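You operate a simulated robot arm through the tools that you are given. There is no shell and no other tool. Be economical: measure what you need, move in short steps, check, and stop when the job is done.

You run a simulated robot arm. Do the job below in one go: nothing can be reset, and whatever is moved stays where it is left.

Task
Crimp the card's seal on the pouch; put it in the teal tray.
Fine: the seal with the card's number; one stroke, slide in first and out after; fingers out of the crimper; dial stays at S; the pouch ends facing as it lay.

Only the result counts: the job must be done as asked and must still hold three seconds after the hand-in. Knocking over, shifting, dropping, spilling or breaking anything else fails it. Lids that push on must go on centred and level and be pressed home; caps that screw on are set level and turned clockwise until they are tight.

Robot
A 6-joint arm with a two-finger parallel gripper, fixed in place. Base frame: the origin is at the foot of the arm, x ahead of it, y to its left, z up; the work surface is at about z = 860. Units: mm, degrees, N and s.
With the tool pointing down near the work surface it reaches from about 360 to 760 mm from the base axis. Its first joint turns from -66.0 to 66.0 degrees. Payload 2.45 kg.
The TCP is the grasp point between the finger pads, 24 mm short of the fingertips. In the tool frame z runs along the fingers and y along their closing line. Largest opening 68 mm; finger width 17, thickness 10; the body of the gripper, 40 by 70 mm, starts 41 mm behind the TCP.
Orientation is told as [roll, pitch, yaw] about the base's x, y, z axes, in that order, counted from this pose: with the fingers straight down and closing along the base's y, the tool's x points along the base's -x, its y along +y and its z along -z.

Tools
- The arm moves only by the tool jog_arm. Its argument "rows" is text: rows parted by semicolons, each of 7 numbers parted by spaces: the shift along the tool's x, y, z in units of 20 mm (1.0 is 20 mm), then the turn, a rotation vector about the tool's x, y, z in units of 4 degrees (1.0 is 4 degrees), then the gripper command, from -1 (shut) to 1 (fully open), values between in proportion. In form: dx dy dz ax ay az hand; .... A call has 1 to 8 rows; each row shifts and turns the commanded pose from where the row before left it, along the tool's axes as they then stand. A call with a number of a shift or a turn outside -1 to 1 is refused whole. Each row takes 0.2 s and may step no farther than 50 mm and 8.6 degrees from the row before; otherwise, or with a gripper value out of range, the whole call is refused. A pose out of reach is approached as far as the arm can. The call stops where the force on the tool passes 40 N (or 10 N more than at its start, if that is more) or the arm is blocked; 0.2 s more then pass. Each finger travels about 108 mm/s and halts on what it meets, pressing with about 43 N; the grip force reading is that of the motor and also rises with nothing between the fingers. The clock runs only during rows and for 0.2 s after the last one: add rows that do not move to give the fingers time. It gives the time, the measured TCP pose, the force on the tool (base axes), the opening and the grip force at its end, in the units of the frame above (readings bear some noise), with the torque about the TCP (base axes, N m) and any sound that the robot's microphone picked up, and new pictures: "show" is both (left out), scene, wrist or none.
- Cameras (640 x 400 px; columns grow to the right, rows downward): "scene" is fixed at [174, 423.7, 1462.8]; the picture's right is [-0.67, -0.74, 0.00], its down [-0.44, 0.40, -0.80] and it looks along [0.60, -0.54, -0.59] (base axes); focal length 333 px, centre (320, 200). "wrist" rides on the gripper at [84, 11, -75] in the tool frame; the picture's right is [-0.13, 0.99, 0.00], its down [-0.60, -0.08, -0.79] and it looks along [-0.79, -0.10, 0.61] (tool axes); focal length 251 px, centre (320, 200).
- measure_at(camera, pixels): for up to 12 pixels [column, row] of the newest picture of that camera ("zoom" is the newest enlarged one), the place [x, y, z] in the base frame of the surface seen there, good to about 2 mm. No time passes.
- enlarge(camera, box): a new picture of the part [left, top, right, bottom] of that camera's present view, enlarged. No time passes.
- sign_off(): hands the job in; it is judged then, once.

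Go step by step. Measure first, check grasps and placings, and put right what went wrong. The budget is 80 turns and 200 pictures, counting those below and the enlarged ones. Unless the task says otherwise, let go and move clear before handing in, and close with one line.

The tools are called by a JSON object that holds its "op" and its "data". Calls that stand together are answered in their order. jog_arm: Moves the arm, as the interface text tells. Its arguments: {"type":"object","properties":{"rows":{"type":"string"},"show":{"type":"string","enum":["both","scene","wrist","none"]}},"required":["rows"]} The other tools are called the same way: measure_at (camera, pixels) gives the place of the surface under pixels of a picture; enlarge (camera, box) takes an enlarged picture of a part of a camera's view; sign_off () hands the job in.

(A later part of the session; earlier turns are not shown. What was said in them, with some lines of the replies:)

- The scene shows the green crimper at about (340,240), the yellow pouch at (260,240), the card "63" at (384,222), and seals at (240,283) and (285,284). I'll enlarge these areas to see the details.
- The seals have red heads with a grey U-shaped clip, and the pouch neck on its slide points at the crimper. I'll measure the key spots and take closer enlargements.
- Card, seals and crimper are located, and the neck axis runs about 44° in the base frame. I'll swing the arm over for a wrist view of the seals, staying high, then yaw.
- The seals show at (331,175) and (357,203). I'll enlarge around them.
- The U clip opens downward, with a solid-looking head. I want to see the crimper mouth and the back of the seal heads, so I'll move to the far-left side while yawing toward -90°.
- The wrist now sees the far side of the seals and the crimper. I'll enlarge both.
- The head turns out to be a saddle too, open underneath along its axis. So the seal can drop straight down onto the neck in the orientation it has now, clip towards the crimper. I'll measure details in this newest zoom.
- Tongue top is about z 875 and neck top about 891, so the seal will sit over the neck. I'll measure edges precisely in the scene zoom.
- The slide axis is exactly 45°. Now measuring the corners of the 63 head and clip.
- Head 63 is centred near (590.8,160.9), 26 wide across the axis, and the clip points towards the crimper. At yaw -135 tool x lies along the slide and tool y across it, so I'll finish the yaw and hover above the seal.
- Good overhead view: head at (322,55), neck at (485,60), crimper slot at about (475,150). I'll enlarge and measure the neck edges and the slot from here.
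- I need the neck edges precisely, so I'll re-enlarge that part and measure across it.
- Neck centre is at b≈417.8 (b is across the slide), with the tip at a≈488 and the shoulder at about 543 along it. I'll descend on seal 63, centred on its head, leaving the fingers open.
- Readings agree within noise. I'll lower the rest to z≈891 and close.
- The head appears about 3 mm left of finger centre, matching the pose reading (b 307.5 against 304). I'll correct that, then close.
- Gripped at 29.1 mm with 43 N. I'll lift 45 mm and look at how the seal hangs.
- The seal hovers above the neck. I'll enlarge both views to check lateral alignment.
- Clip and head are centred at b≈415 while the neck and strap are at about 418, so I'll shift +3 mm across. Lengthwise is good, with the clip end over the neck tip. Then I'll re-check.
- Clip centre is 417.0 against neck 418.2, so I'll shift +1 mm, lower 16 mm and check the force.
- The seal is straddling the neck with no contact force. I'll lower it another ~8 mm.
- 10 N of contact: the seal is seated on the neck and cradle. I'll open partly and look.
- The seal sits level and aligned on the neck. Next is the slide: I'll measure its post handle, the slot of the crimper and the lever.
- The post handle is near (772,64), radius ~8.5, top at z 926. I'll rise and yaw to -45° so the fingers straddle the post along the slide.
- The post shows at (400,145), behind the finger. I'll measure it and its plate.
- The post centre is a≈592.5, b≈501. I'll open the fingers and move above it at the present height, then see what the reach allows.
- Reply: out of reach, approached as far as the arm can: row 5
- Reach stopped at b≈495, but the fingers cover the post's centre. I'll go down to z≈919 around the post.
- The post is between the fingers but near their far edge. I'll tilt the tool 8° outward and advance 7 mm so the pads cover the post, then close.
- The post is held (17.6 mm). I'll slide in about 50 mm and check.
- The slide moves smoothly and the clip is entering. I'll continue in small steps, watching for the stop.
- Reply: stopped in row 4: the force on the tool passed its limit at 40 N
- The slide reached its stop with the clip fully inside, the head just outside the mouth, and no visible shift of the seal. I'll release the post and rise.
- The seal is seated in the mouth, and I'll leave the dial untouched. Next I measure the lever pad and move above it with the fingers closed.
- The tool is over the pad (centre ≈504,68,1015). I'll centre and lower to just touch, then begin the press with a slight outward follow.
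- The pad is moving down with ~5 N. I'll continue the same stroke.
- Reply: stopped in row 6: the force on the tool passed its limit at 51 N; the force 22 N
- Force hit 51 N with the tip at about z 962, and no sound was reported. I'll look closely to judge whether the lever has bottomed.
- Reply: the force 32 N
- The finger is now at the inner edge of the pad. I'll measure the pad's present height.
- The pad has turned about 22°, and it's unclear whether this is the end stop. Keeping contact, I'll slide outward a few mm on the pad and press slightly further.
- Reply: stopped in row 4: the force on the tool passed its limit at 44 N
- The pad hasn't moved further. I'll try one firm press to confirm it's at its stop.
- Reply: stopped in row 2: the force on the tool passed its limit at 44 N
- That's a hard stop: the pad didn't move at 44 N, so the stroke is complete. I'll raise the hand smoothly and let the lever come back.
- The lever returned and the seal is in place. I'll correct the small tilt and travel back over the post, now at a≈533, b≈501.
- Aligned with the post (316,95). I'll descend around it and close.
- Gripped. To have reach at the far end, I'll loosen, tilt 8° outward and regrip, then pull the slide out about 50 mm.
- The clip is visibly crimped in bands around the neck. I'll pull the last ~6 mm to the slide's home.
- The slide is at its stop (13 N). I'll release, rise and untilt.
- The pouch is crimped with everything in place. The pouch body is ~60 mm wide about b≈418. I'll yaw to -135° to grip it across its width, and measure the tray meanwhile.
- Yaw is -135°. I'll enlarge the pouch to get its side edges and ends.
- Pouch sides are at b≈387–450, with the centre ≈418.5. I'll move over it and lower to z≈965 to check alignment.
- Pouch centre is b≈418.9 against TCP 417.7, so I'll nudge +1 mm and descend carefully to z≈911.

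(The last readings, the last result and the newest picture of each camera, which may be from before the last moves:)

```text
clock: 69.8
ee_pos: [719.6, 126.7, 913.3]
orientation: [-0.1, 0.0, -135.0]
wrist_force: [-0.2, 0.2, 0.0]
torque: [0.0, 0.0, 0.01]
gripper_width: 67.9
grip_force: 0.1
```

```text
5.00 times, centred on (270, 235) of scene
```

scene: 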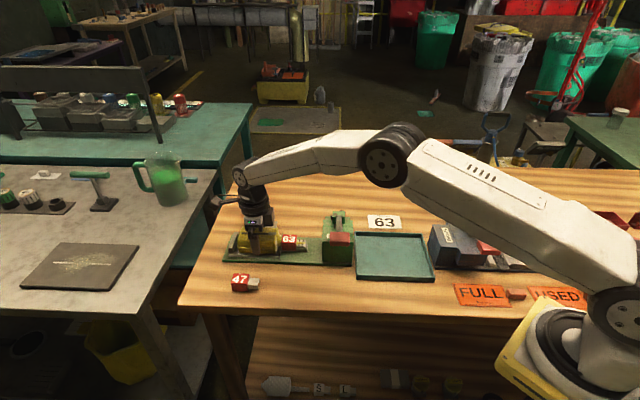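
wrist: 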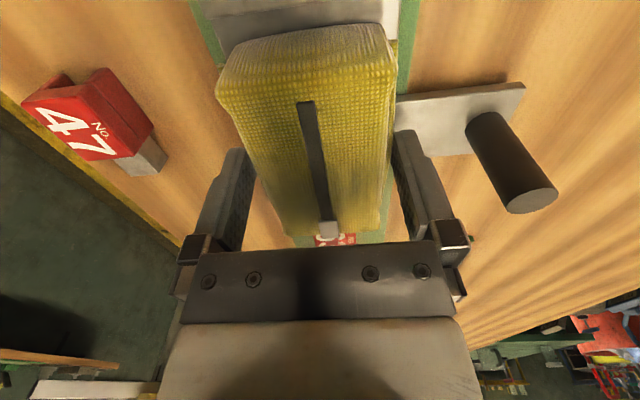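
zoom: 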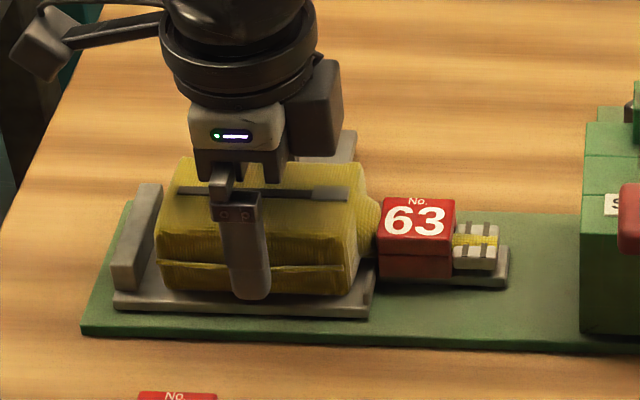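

The fingers straddle the pouch cleanly. I'll go 4 mm lower and close.

{"op": "jog_arm", "data": {"rows": "0 0 0.2 0 0 0 1;0 0 0 0 0 0 0.6;0 0 0 0 0 0 0.4;0 0 0 0 0 0 0.2;0 0 0 0 0 0 0.2;0 0 0 0 0 0 0.2", "show": "wrist"}}

```text
clock: 71.2
ee_pos: [718.9, 127.4, 908.7]
orientation: [-0.1, 0.1, -135.0]
wrist_force: [1.1, -1.9, 2.0]
torque: [-0.04, 0.13, 0.05]
gripper_width: 59.3
grip_force: 42.7
```

wrist: 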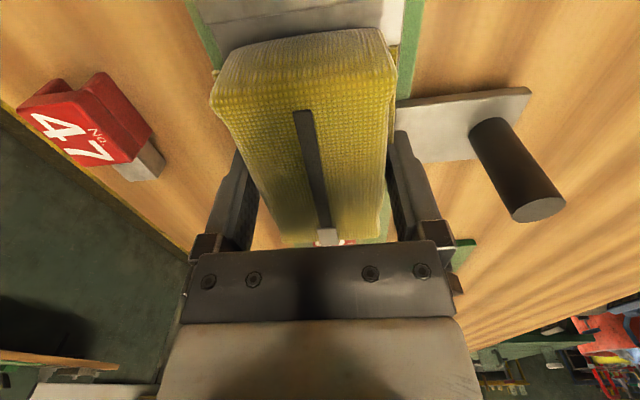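

Held at 59.3 mm and 43 N. I'll lift gently 30 mm and check.

{"op": "jog_arm", "data": {"rows": "0 0 -0.2 0 0 0 0.2;0 0 -0.4 0 0 0 0.2;0 0 -0.4 0 0 0 0.2;0 0 -0.4 0 0 0 0.2;0 0 -0.2 0 0 0 0.2;0 0 0 0 0 0 0.2", "show": "both"}}

{"op": "enlarge", "data": {"camera": "scene", "box": [215, 185, 325, 275]}}

```text
clock: 72.6
ee_pos: [719.1, 127.6, 939.9]
orientation: [-0.1, -0.1, -134.9]
wrist_force: [1.1, -1.0, -1.7]
torque: [0.02, -0.01, -0.03]
gripper_width: 59.6
grip_force: 43.2
```

scene: 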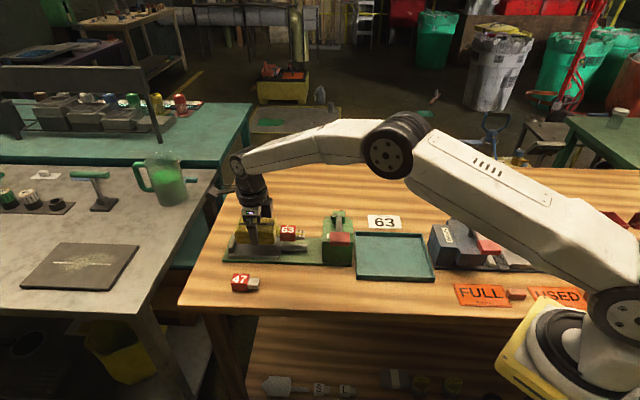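
wrist: 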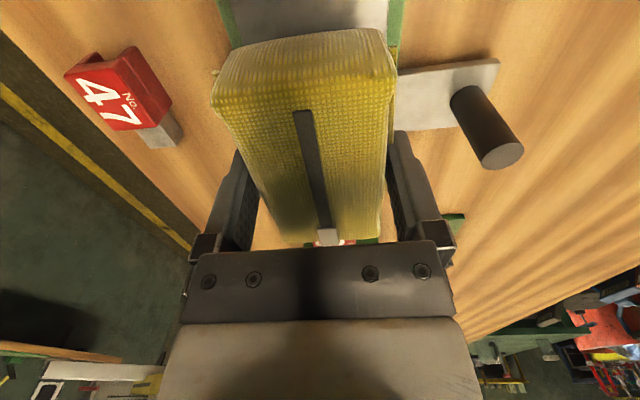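

```text
4.44 times, centred on (270, 230) of scene
```

zoom: 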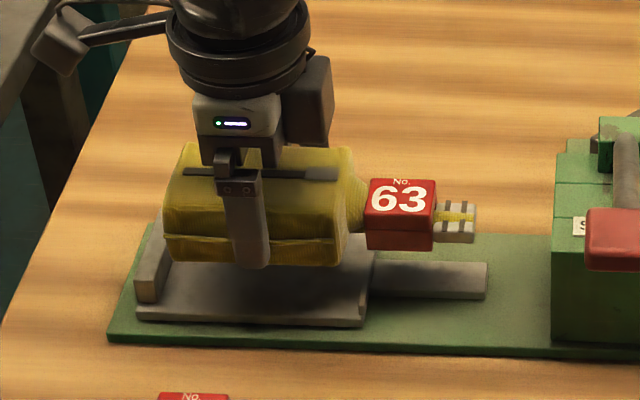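

The pouch and seal lift level. I'll raise to z≈1075 to clear the lever, and enlarge the tray for accurate measurement.

{"op": "jog_arm", "data": {"rows": "0 0 -0.6 0 0 0 0.2;0 0 -0.9 0 0 0 0.2;0 0 -0.9 0 0 0 0.2;0 0 -0.9 0 0 0 0.2;0 0 -0.9 0 0 0 0.2;0 0 -0.9 0 0 0 0.2;0 0 -0.9 0 0 0 0.2;0 0 -0.7 0 0 0 0.2", "show": "scene"}}

{"op": "enlarge", "data": {"camera": "scene", "box": [345, 220, 445, 290]}}

{"op": "measure_at", "data": {"camera": "zoom", "pixels": [[75, 76], [78, 92], [440, 80], [435, 95], [515, 325], [480, 312], [70, 315], [75, 290], [70, 200], [90, 200], [460, 200], [280, 330]]}}

```text
clock: 74.4
ee_pos: [719.9, 127.3, 1073.4]
orientation: [-0.1, -0.1, -135.0]
wrist_force: [0.6, -0.4, -1.7]
torque: [-0.03, -0.03, -0.03]
gripper_width: 59.6
grip_force: 43.0
```

scene: 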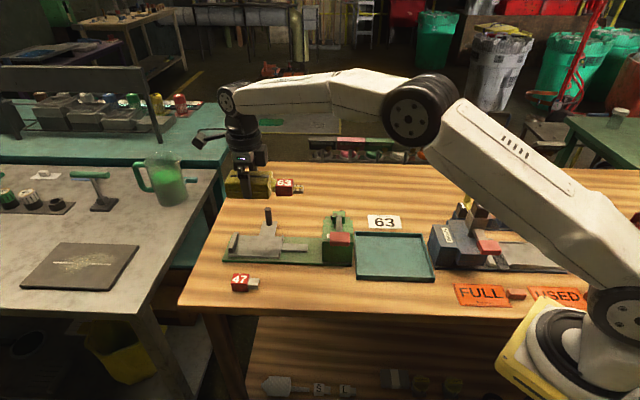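

```text
5.71 times, centred on (395, 255) of scene
```

zoom: 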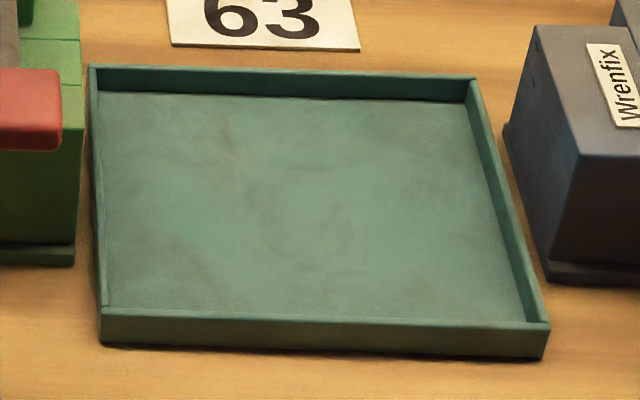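

```text
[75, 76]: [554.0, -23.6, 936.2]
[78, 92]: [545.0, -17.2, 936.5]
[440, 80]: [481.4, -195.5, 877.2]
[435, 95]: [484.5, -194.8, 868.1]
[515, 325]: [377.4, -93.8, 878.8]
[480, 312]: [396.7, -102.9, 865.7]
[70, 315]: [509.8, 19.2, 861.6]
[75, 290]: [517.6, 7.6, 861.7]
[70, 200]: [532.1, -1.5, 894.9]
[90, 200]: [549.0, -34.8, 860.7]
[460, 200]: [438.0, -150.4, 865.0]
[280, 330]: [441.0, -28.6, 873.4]
```

The tray is fully visible in the zoom. I'll measure the floor corners and rim.

{"op": "measure_at", "data": {"camera": "zoom", "pixels": [[103, 95], [462, 104], [524, 316], [112, 302], [97, 70], [470, 80], [545, 324], [103, 310], [98, 200], [505, 200], [300, 317], [280, 70]]}}

```text
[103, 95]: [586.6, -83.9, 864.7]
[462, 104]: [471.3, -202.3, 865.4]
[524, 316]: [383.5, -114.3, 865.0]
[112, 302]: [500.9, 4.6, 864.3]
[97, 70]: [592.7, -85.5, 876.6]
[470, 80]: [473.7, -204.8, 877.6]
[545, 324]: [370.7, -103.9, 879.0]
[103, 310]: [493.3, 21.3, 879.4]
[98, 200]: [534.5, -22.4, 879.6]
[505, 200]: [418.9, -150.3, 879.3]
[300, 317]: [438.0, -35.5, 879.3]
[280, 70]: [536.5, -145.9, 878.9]
```

Tray floor spans a≈191–358 and b≈338–476 at z 865, with rim 879. The pouch is about 161 long, so it fits closely; I'll measure its ends in the hand.

{"op": "enlarge", "data": {"camera": "scene", "box": [215, 135, 315, 205]}}

{"op": "enlarge", "data": {"camera": "wrist", "box": [200, 0, 440, 250]}}

```text
5.71 times, centred on (265, 170) of scene
```

zoom: 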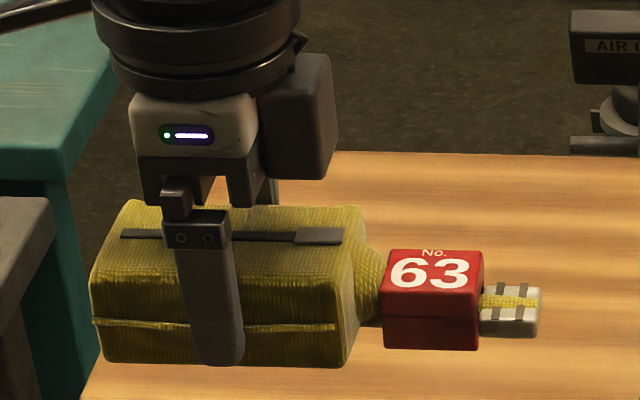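

```text
1.60 times, centred on (320, 125) of wrist
```

zoom: 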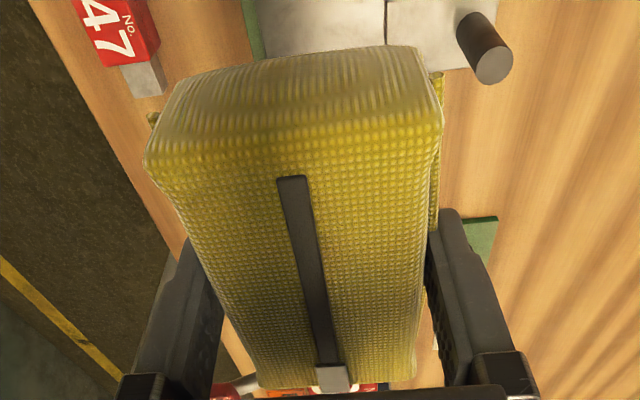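

{"op": "measure_at", "data": {"camera": "zoom", "pixels": [[280, 66], [400, 55], [300, 130], [165, 150], [435, 118], [180, 85]]}}

{"op": "measure_at", "data": {"camera": "scene", "pixels": [[303, 186.5], [302, 192], [226.5, 194], [227, 185], [276, 195], [245, 197]]}}

```text
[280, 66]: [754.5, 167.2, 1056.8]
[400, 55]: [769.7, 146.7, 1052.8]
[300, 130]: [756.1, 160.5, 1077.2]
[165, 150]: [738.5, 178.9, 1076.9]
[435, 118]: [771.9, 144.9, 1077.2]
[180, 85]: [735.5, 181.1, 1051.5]
```

```text
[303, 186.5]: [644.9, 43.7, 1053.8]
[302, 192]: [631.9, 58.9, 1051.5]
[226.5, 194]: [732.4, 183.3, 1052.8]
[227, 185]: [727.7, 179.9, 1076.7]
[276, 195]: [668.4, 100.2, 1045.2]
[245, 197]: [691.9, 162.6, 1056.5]
```

Pouch ends sit at -112 and +51 from the TCP, so the target TCP is a≈304.5, b≈407. I'll carry it over at this height.

{"op": "jog_arm", "data": {"rows": "-0.4 0 0 0 0 0 0.2;-0.8 -0.04 0 0 0 0 0.2;-0.9 -0.04 0 0 0 0 0.2;-0.9 -0.04 0 0 0 0 0.2;-0.9 -0.04 0 0 0 0 0.2;-0.9 -0.04 0 0 0 0 0.2;-0.9 -0.04 0 0 0 0 0.2;-0.9 -0.04 0 0 0 0 0.2", "show": "none"}}

{"op": "jog_arm", "data": {"rows": "-0.9 -0.04 0 0 0 0 0.2;-0.9 -0.04 0 0 0 0 0.2;-0.9 -0.04 0 0 0 0 0.2;-0.9 -0.04 0 0 0 0 0.2;-0.9 -0.04 0 0 0 0 0.2;-0.9 -0.04 0 0 0 0 0.2;-0.9 -0.04 0 0 0 0 0.2;-0.9 -0.04 0 0 0 0 0.2", "show": "none"}}

{"op": "jog_arm", "data": {"rows": "-0.6 0 0 0 0 0 0.2;-0.3 0 0 0 0 0 0.2;0 0 0 0 0 0 0.2;0 0 0 0 0 0 0.2", "show": "both"}}

```text
clock: 76.2
ee_pos: [621.6, 38.8, 1073.0]
orientation: [0.0, 0.1, -135.0]
wrist_force: [0.4, -0.6, -0.6]
torque: [0.01, 0.01, -0.01]
gripper_width: 59.8
grip_force: 43.0
```

```text
clock: 78.0
ee_pos: [515.8, -59.8, 1074.2]
orientation: [0.0, 0.0, -134.9]
wrist_force: [-0.4, 0.4, -2.4]
torque: [0.03, 0.0, -0.03]
gripper_width: 59.6
grip_force: 43.1
```

```text
clock: 79.0
ee_pos: [502.7, -72.1, 1075.9]
orientation: [0.0, 0.0, -135.1]
wrist_force: [0.2, 0.1, -1.9]
torque: [0.0, -0.02, -0.03]
gripper_width: 59.4
grip_force: 42.9
```

scene: 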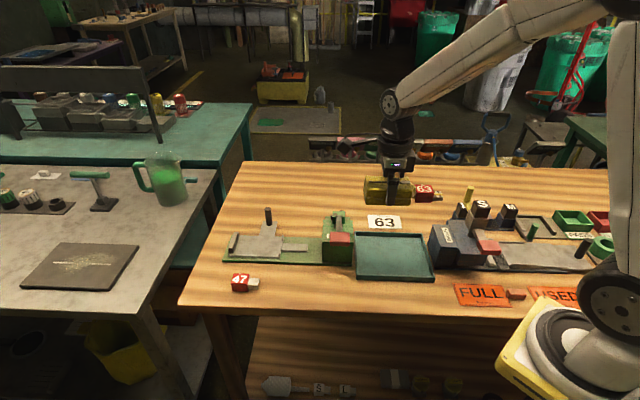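
wrist: 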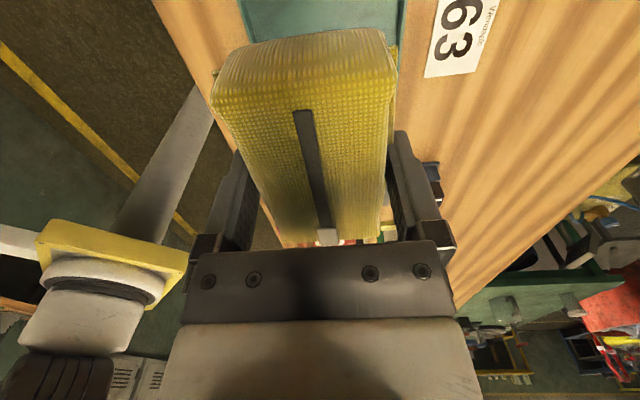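

TCP is right over the target (a 304.5, b 406.5). But on descent the wrist camera (84 mm towards the crimper) might come near the crimper and lever, so I'll measure their heights first.

{"op": "enlarge", "data": {"camera": "scene", "box": [310, 195, 370, 275]}}

{"op": "enlarge", "data": {"camera": "scene", "box": [340, 100, 460, 210]}}

{"op": "measure_at", "data": {"camera": "scene", "pixels": [[338, 211], [333, 213], [344, 213], [338, 218], [330, 222], [348, 222], [350, 216], [326, 236], [351, 245], [345, 227], [330, 230], [340, 224]]}}

```text
5.00 times, centred on (340, 235) of scene
```

zoom: 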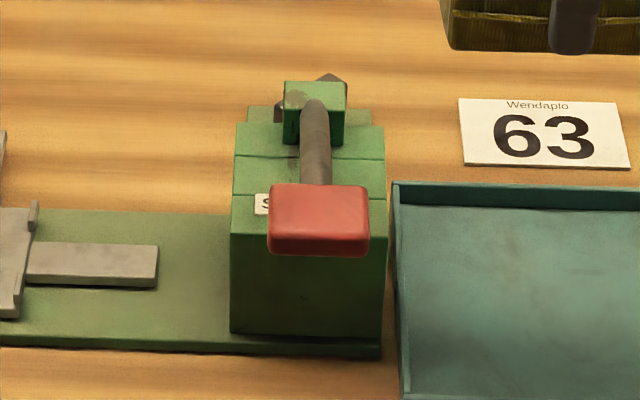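

```text
3.64 times, centred on (400, 155) of scene
```

zoom: 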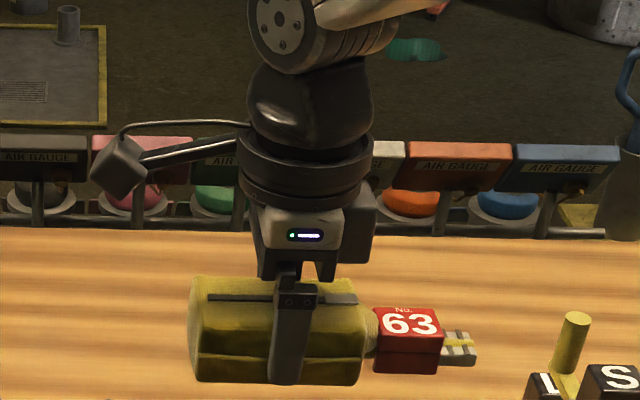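

```text
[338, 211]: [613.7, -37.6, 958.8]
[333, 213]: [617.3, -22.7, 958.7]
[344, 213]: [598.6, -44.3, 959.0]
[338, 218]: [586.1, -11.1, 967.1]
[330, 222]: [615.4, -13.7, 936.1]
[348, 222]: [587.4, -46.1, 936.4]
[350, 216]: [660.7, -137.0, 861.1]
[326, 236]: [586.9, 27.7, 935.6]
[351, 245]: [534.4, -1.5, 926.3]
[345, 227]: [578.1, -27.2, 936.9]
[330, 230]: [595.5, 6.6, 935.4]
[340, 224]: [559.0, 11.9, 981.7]
```

{"op": "measure_at", "data": {"camera": "zoom", "pixels": [[122, 192], [98, 175], [142, 175], [120, 150], [150, 155], [200, 148]]}}

```text
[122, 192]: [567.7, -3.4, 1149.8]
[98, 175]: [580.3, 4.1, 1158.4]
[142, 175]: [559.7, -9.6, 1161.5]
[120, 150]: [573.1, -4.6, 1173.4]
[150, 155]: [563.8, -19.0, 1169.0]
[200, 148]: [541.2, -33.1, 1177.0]
```

The camera underside sits ~72 mm above the TCP, so at b=406 it would brush the lever arm (top ~975 there). Shifting the pouch to b≈426 in the tray puts the camera over the lower hub (~960–966). I'll shift and descend to z≈960 first.

{"op": "jog_arm", "data": {"rows": "0 0.5 0 0 0 0 0.2;0 0.48 0 0 0 0 0.2;0 0 0.9 0 0 0 0.2;0 0 0.9 0 0 0 0.2;0 0 0.9 0 0 0 0.2;0 0 0.9 0 0 0 0.2;0 0 0.9 0 0 0 0.2;0 0 0.9 0 0 0 0.2", "show": "both"}}

{"op": "enlarge", "data": {"camera": "scene", "box": [320, 170, 450, 290]}}

{"op": "enlarge", "data": {"camera": "wrist", "box": [160, 0, 440, 250]}}

```text
clock: 80.8
ee_pos: [516.4, -87.1, 966.8]
orientation: [0.0, 0.1, -135.0]
wrist_force: [0.8, 0.2, -2.6]
torque: [0.07, -0.04, 0.01]
gripper_width: 59.7
grip_force: 42.8
```

scene: 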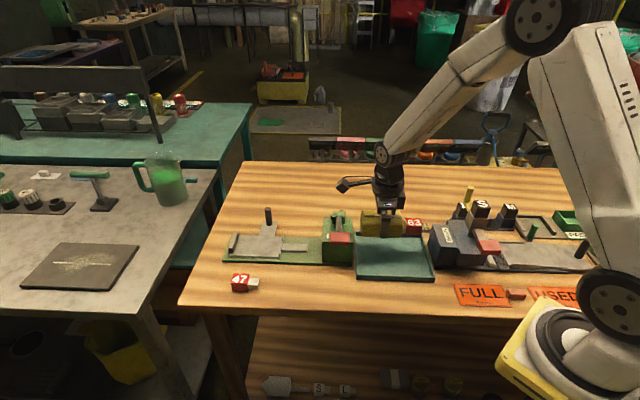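
wrist: 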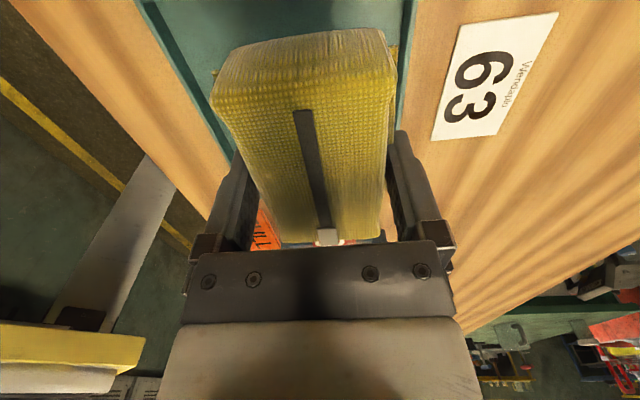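

```text
3.33 times, centred on (385, 230) of scene
```

zoom: 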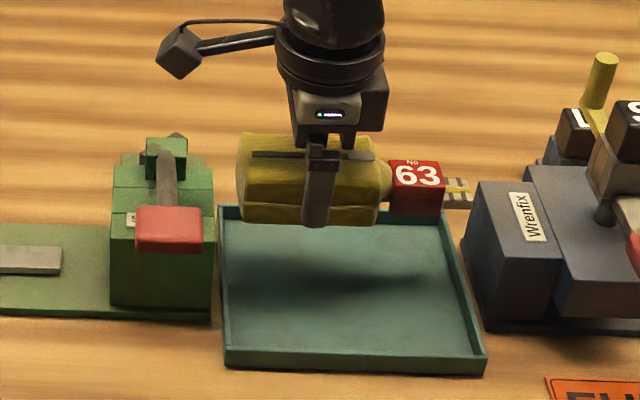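

```text
1.60 times, centred on (300, 125) of wrist
```

zoom: 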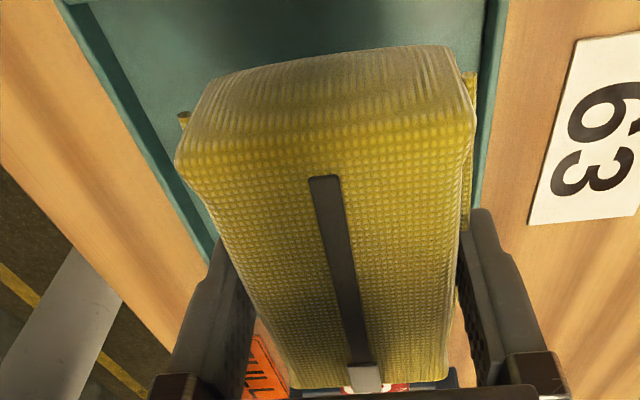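

Alignment looks good in both views. I'll check the clip end and the rear end against the tray walls and the Wrenfix body before the final descent.

{"op": "measure_at", "data": {"camera": "scene", "pixels": [[430, 226], [429.5, 231], [361, 232], [362, 222], [434, 227], [430, 258], [428, 248], [436, 240], [346, 190], [342, 188], [350, 186], [345, 193]]}}

{"op": "measure_at", "data": {"camera": "wrist", "pixels": [[280, 40], [350, 34], [228, 55], [290, 10], [370, 80], [205, 95]]}}

```text
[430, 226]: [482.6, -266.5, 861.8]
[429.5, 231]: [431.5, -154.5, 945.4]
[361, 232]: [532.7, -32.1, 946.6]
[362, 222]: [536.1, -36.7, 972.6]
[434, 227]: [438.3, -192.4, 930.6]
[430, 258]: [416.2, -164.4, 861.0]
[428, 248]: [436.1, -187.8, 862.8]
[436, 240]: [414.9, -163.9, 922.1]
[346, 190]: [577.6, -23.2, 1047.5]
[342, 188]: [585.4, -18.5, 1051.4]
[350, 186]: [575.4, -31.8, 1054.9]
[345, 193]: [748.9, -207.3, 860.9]
```

```text
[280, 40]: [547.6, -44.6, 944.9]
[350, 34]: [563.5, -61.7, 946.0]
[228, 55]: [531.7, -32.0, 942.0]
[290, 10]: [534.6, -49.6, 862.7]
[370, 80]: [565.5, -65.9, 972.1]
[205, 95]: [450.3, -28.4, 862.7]
```

Pouch ends are 354–356 (wall ~357) and 193–196 (wall ~191), so a 1 mm shift centres it. I'll descend to z≈922 and check again.

{"op": "jog_arm", "data": {"rows": "-0.05 0 0.5 0 0 0 0.2;0 0 0.5 0 0 0 0.2;0 0 0.5 0 0 0 0.2;0 0 0.4 0 0 0 0.2;0 0 0.35 0 0 0 0.2;0 0 0 0 0 0 0.2", "show": "both"}}

{"op": "enlarge", "data": {"camera": "scene", "box": [320, 180, 450, 290]}}

{"op": "enlarge", "data": {"camera": "wrist", "box": [180, 0, 420, 110]}}

```text
clock: 82.2
ee_pos: [516.4, -86.0, 919.6]
orientation: [0.0, -0.1, -134.9]
wrist_force: [-0.8, -0.4, -2.1]
torque: [0.01, 0.0, 0.0]
gripper_width: 59.7
grip_force: 43.2
```

scene: 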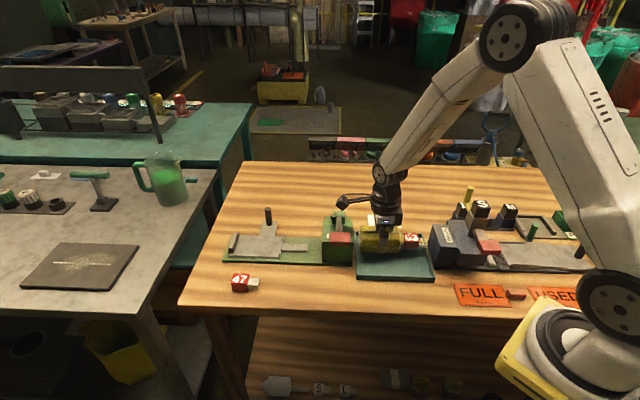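
wrist: 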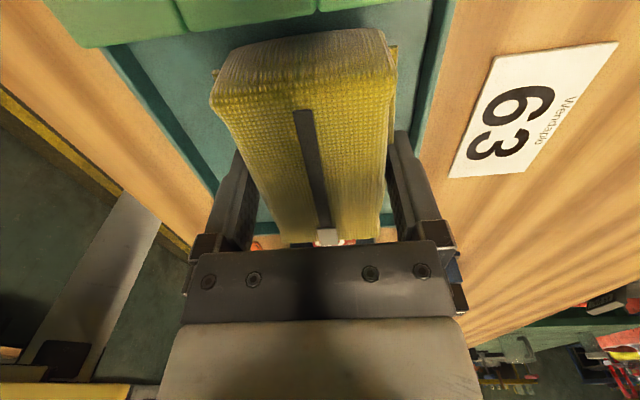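

```text
3.64 times, centred on (385, 235) of scene
```

zoom: 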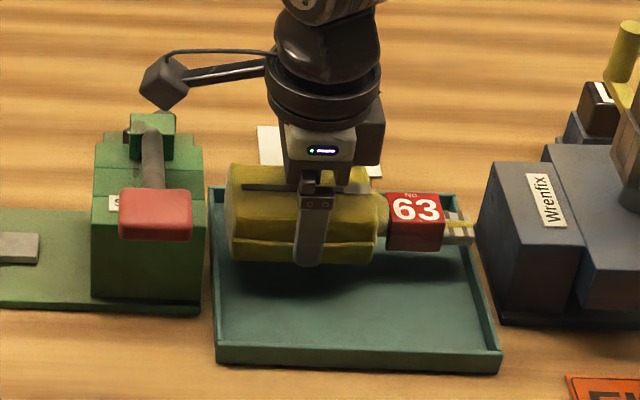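

```text
2.67 times, centred on (300, 55) of wrist
```

zoom: 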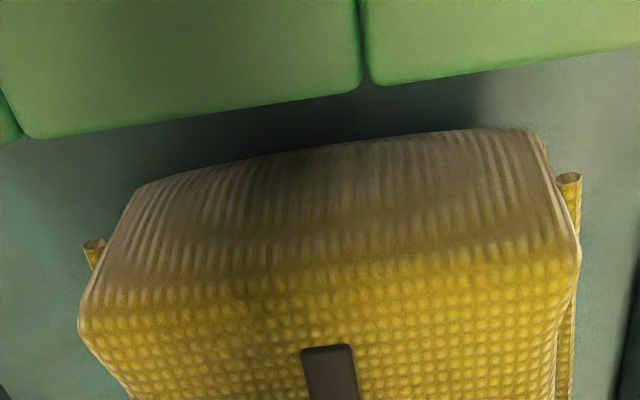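

The rear seems to have room, but the clip end at zoom (474,235) is close to the right wall. I'll measure both ends again.

{"op": "enlarge", "data": {"camera": "scene", "box": [395, 220, 445, 260]}}

{"op": "measure_at", "data": {"camera": "wrist", "pixels": [[290, 52], [340, 47], [240, 65], [225, 45], [300, 42], [400, 35]]}}

{"op": "measure_at", "data": {"camera": "zoom", "pixels": [[440, 150], [430, 200], [420, 230], [455, 200], [470, 260], [485, 300], [455, 300], [475, 340], [500, 340], [400, 150]]}}

```text
10.00 times, centred on (420, 240) of scene
```

zoom: 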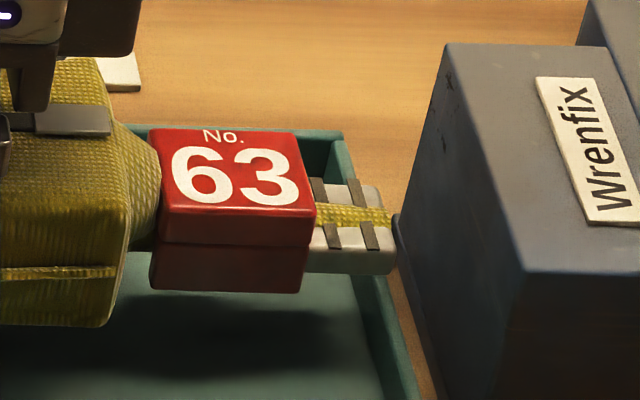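

```text
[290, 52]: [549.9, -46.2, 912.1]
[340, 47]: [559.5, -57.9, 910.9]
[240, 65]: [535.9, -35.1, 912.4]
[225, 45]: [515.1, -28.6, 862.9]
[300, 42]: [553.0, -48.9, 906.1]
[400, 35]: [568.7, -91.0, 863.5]
```

```text
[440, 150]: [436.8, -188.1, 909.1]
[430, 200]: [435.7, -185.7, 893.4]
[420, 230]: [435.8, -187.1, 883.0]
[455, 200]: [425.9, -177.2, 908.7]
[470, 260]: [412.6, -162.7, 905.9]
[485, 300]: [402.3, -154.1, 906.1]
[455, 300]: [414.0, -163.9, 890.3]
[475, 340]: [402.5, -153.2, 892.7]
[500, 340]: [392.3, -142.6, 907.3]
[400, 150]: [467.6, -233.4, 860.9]
```

{"op": "measure_at", "data": {"camera": "zoom", "pixels": [[380, 195], [386, 220], [388, 258], [370, 262], [337, 150], [352, 165], [375, 290], [387, 320], [395, 345], [380, 350], [405, 380], [385, 385]]}}

```text
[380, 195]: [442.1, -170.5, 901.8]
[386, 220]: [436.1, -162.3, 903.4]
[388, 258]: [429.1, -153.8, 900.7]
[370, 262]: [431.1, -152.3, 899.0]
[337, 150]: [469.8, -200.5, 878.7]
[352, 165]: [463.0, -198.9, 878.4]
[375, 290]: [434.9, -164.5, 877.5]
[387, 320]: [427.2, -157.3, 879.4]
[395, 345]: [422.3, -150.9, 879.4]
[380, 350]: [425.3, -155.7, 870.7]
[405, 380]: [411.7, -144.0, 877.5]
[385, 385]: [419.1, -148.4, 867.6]
```

Clip end is 192–194 (wall 191) and rear ~355–356 (wall ~358), so it fits. I'll lower slowly, watching force.

{"op": "jog_arm", "data": {"rows": "0.02 0 0.25 0 0 0 0.2;0 0 0.25 0 0 0 0.2;0 0 0.2 0 0 0 0.2;0 0 0.15 0 0 0 0.2;0 0 0 0 0 0 0.2", "show": "scene"}}

{"op": "enlarge", "data": {"camera": "scene", "box": [330, 180, 450, 290]}}

{"op": "enlarge", "data": {"camera": "scene", "box": [395, 225, 445, 265]}}

```text
clock: 83.4
ee_pos: [515.5, -87.0, 903.0]
orientation: [0.0, 0.0, -135.0]
wrist_force: [-0.7, 0.7, -1.6]
torque: [0.03, -0.01, -0.01]
gripper_width: 59.6
grip_force: 42.9
```

scene: 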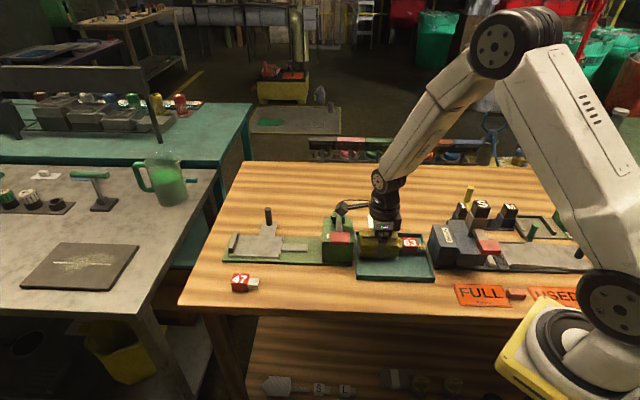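

```text
3.64 times, centred on (390, 235) of scene
```

zoom: 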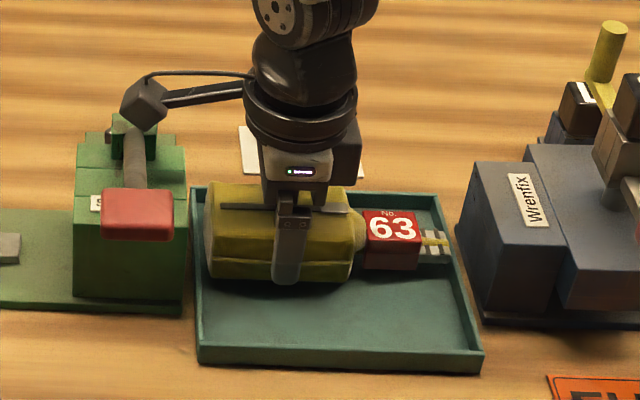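

```text
10.00 times, centred on (420, 245) of scene
```

zoom: 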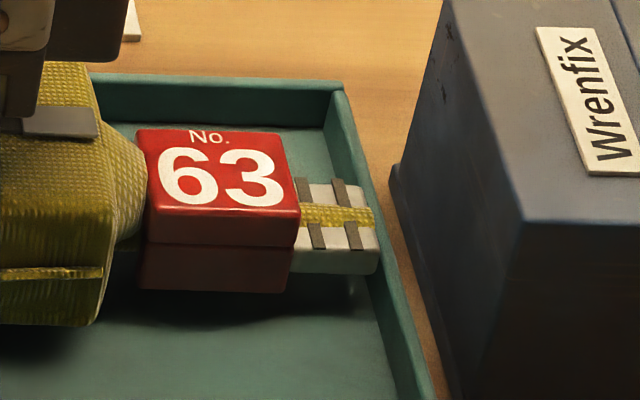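

It's clear of the walls. I'll ease down the last few mm until light contact.

{"op": "jog_arm", "data": {"rows": "0 0 0.1 0 0 0 0.2;0 0 0.1 0 0 0 0.2;0 0 0 0 0 0 0.2", "show": "scene"}}

{"op": "enlarge", "data": {"camera": "scene", "box": [330, 190, 450, 280]}}

```text
clock: 84.2
ee_pos: [516.2, -86.7, 900.3]
orientation: [0.0, -0.1, -135.0]
wrist_force: [0.5, -0.1, -2.1]
torque: [0.0, -0.02, 0.02]
gripper_width: 59.3
grip_force: 42.7
```

scene: 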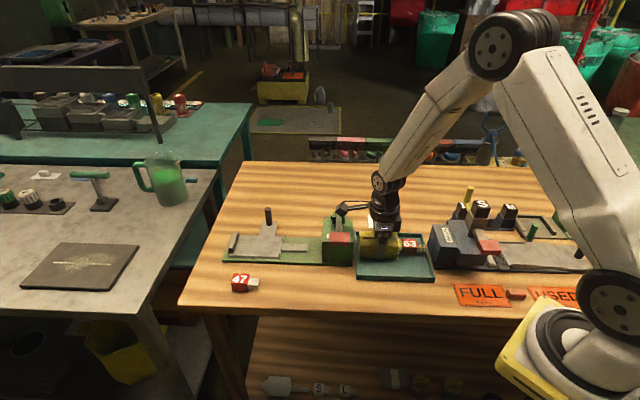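

```text
4.44 times, centred on (390, 235) of scene
```

zoom: 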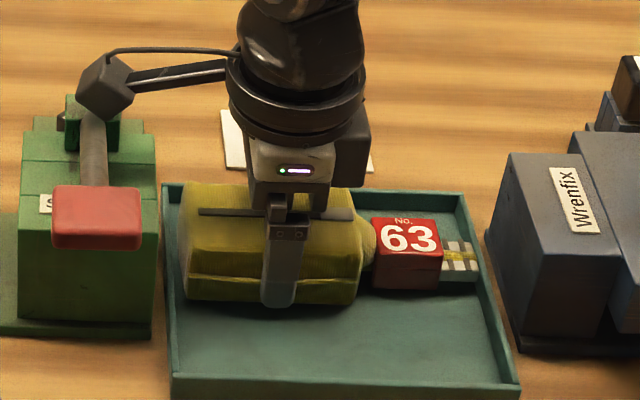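

No contact yet. I'll measure the camera's underside against the hub, and the pouch bottom.

{"op": "measure_at", "data": {"camera": "zoom", "pixels": [[107, 119], [90, 108], [120, 112], [112, 100], [210, 300], [330, 303], [405, 287], [460, 272], [97, 130], [70, 125]]}}

```text
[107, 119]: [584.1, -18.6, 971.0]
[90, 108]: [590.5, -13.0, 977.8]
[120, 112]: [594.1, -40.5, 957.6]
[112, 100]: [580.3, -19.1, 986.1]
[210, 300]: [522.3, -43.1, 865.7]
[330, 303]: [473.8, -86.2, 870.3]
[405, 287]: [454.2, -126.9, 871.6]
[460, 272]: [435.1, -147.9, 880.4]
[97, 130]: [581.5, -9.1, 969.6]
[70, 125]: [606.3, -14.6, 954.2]
```

About 3–4 mm remain to the tray floor, with just enough camera clearance. I'll ease down 2 mm and then 1 mm.

{"op": "jog_arm", "data": {"rows": "0 0 0.05 0 0 0 0.2;0 0 0.05 0 0 0 0.2;0 0 0.05 0 0 0 0.2;0 0 0 0 0 0 0.2", "show": "scene"}}

{"op": "enlarge", "data": {"camera": "scene", "box": [330, 190, 450, 280]}}

```text
clock: 85.2
ee_pos: [516.7, -87.4, 896.7]
orientation: [0.0, 0.0, -135.0]
wrist_force: [-1.1, -1.4, 0.1]
torque: [0.2, -0.24, 0.01]
gripper_width: 59.2
grip_force: 42.6
```

scene: 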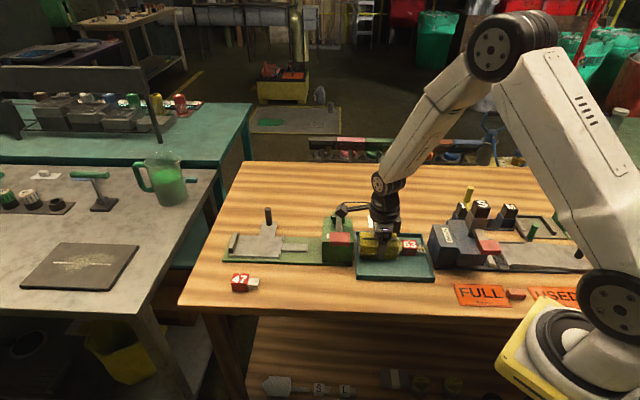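

```text
4.44 times, centred on (390, 235) of scene
```

zoom: 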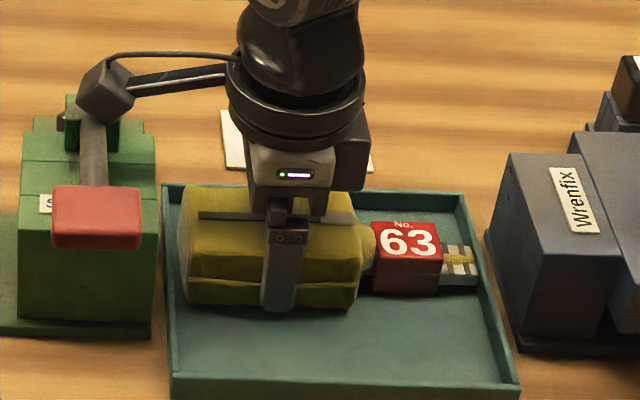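

There's slight contact (about 2 N) on the crimper side and the pouch is within a millimetre or so of the floor, so I'll release here by opening slowly to ~65 mm and then rise.

{"op": "jog_arm", "data": {"rows": "0 0 0 0 0 0 0.76;0 0 0 0 0 0 0.82;0 0 0 0 0 0 0.9;0 0 0 0 0 0 0.9;0 0 -0.3 0 0 0 0.9;0 0 -0.6 0 0 0 0.9;0 0 -0.9 0 0 0 0.9;0 0 -0.9 0 0 0 0.9", "show": "both"}}

{"op": "enlarge", "data": {"camera": "scene", "box": [330, 190, 450, 280]}}

```text
clock: 87.0
ee_pos: [515.5, -86.9, 951.1]
orientation: [0.1, -0.2, -134.9]
wrist_force: [-0.4, 0.1, 0.4]
torque: [0.01, 0.0, 0.0]
gripper_width: 64.5
grip_force: 0.1
```

scene: 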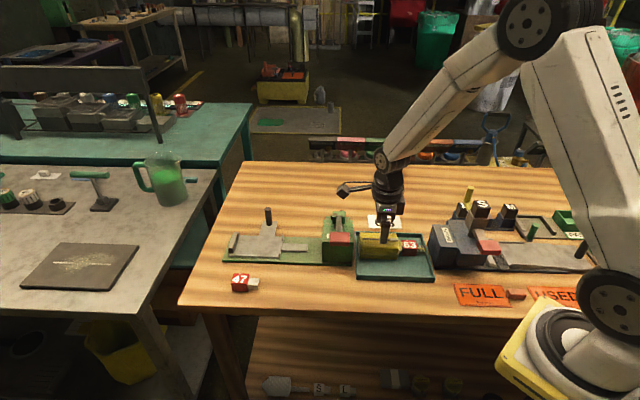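
wrist: 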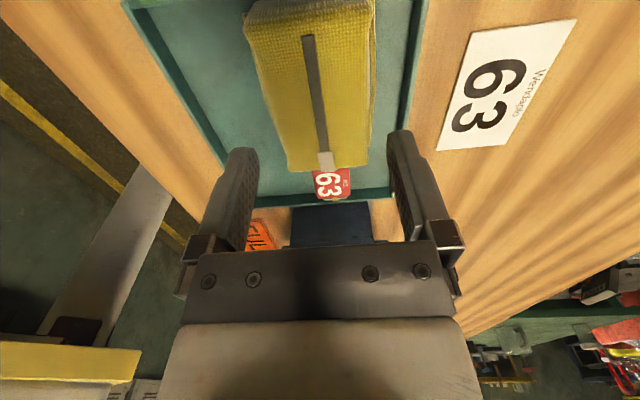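

```text
4.44 times, centred on (390, 235) of scene
```

zoom: 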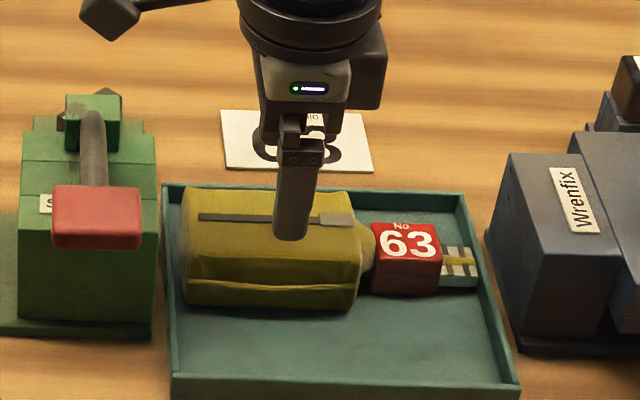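

The pouch lies level inside the tray with its facing unchanged, the crimped 63 seal is on it, and the lever is up. I'll raise the hand well clear for a final look.

{"op": "jog_arm", "data": {"rows": "0 0 -0.9 0 0 0 0.9;0 0 -0.9 0 0 0 0.9;0 0 -0.9 0 0 0 0.9;0 0 -0.9 0 0 0 0.9;0 0 -0.9 0 0 0 0.9;0 0 -0.9 0 0 0 0.9;0 0 -0.9 0 0 0 0.9;0 0 -0.9 0 0 0 0.9", "show": "both"}}

{"op": "enlarge", "data": {"camera": "wrist", "box": [180, 0, 560, 230]}}

{"op": "enlarge", "data": {"camera": "scene", "box": [215, 190, 455, 300]}}

```text
clock: 88.8
ee_pos: [516.8, -85.0, 1095.2]
orientation: [0.0, -0.2, -135.0]
wrist_force: [0.3, -0.2, -0.4]
torque: [0.01, 0.0, 0.02]
gripper_width: 64.8
grip_force: 0.0
```

scene: 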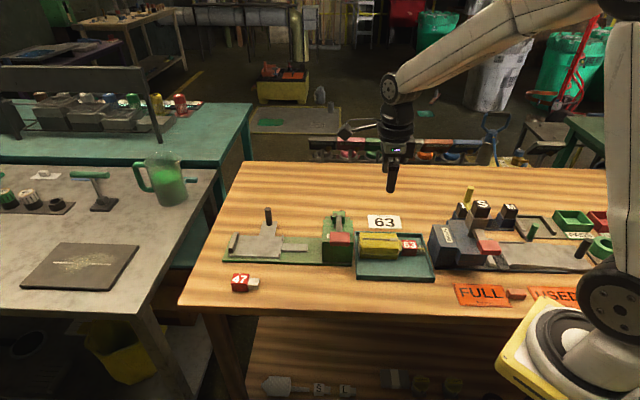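
wrist: 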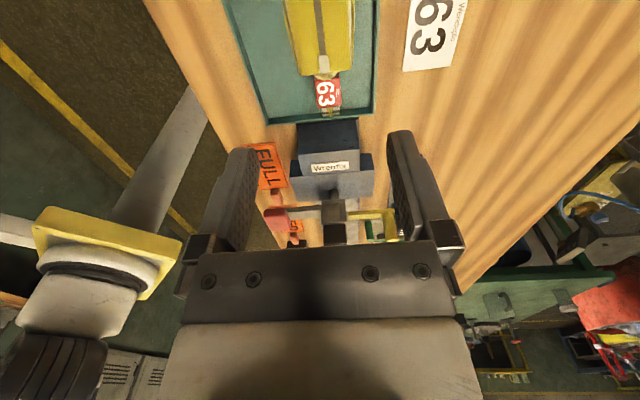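

```text
1.68 times, centred on (370, 115) of wrist
```

zoom: 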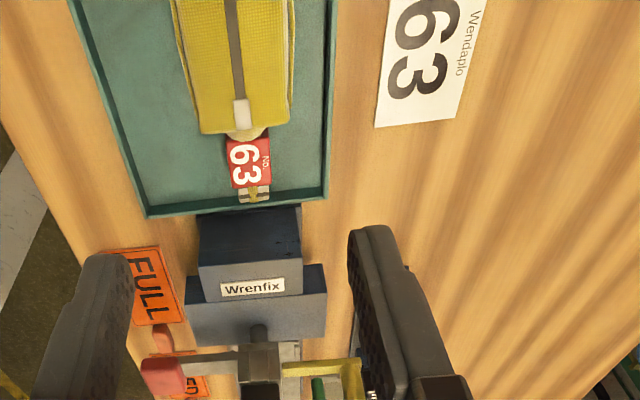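

```text
2.67 times, centred on (335, 245) of scene
```

zoom: 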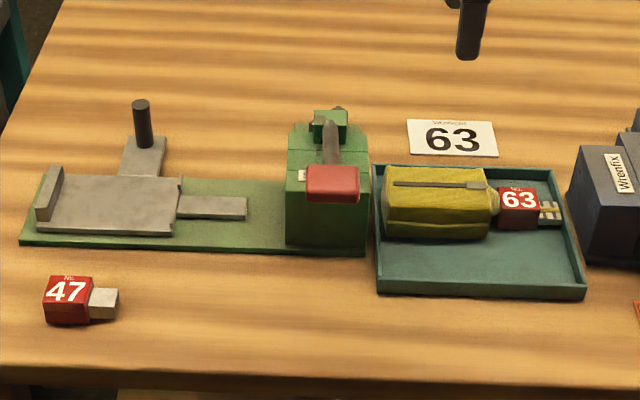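

The pouch rests flat inside the teal tray with the crimped 63 seal, the slide is out, and nothing else has been disturbed. I'm handing in.

{"op": "sign_off", "data": {}}

```text
The job is handed in.
```

Seal 63 is crimped on the pouch with one lever stroke, and the pouch lies in the teal tray facing as it lay. The slide is back out and I never touched the dial.
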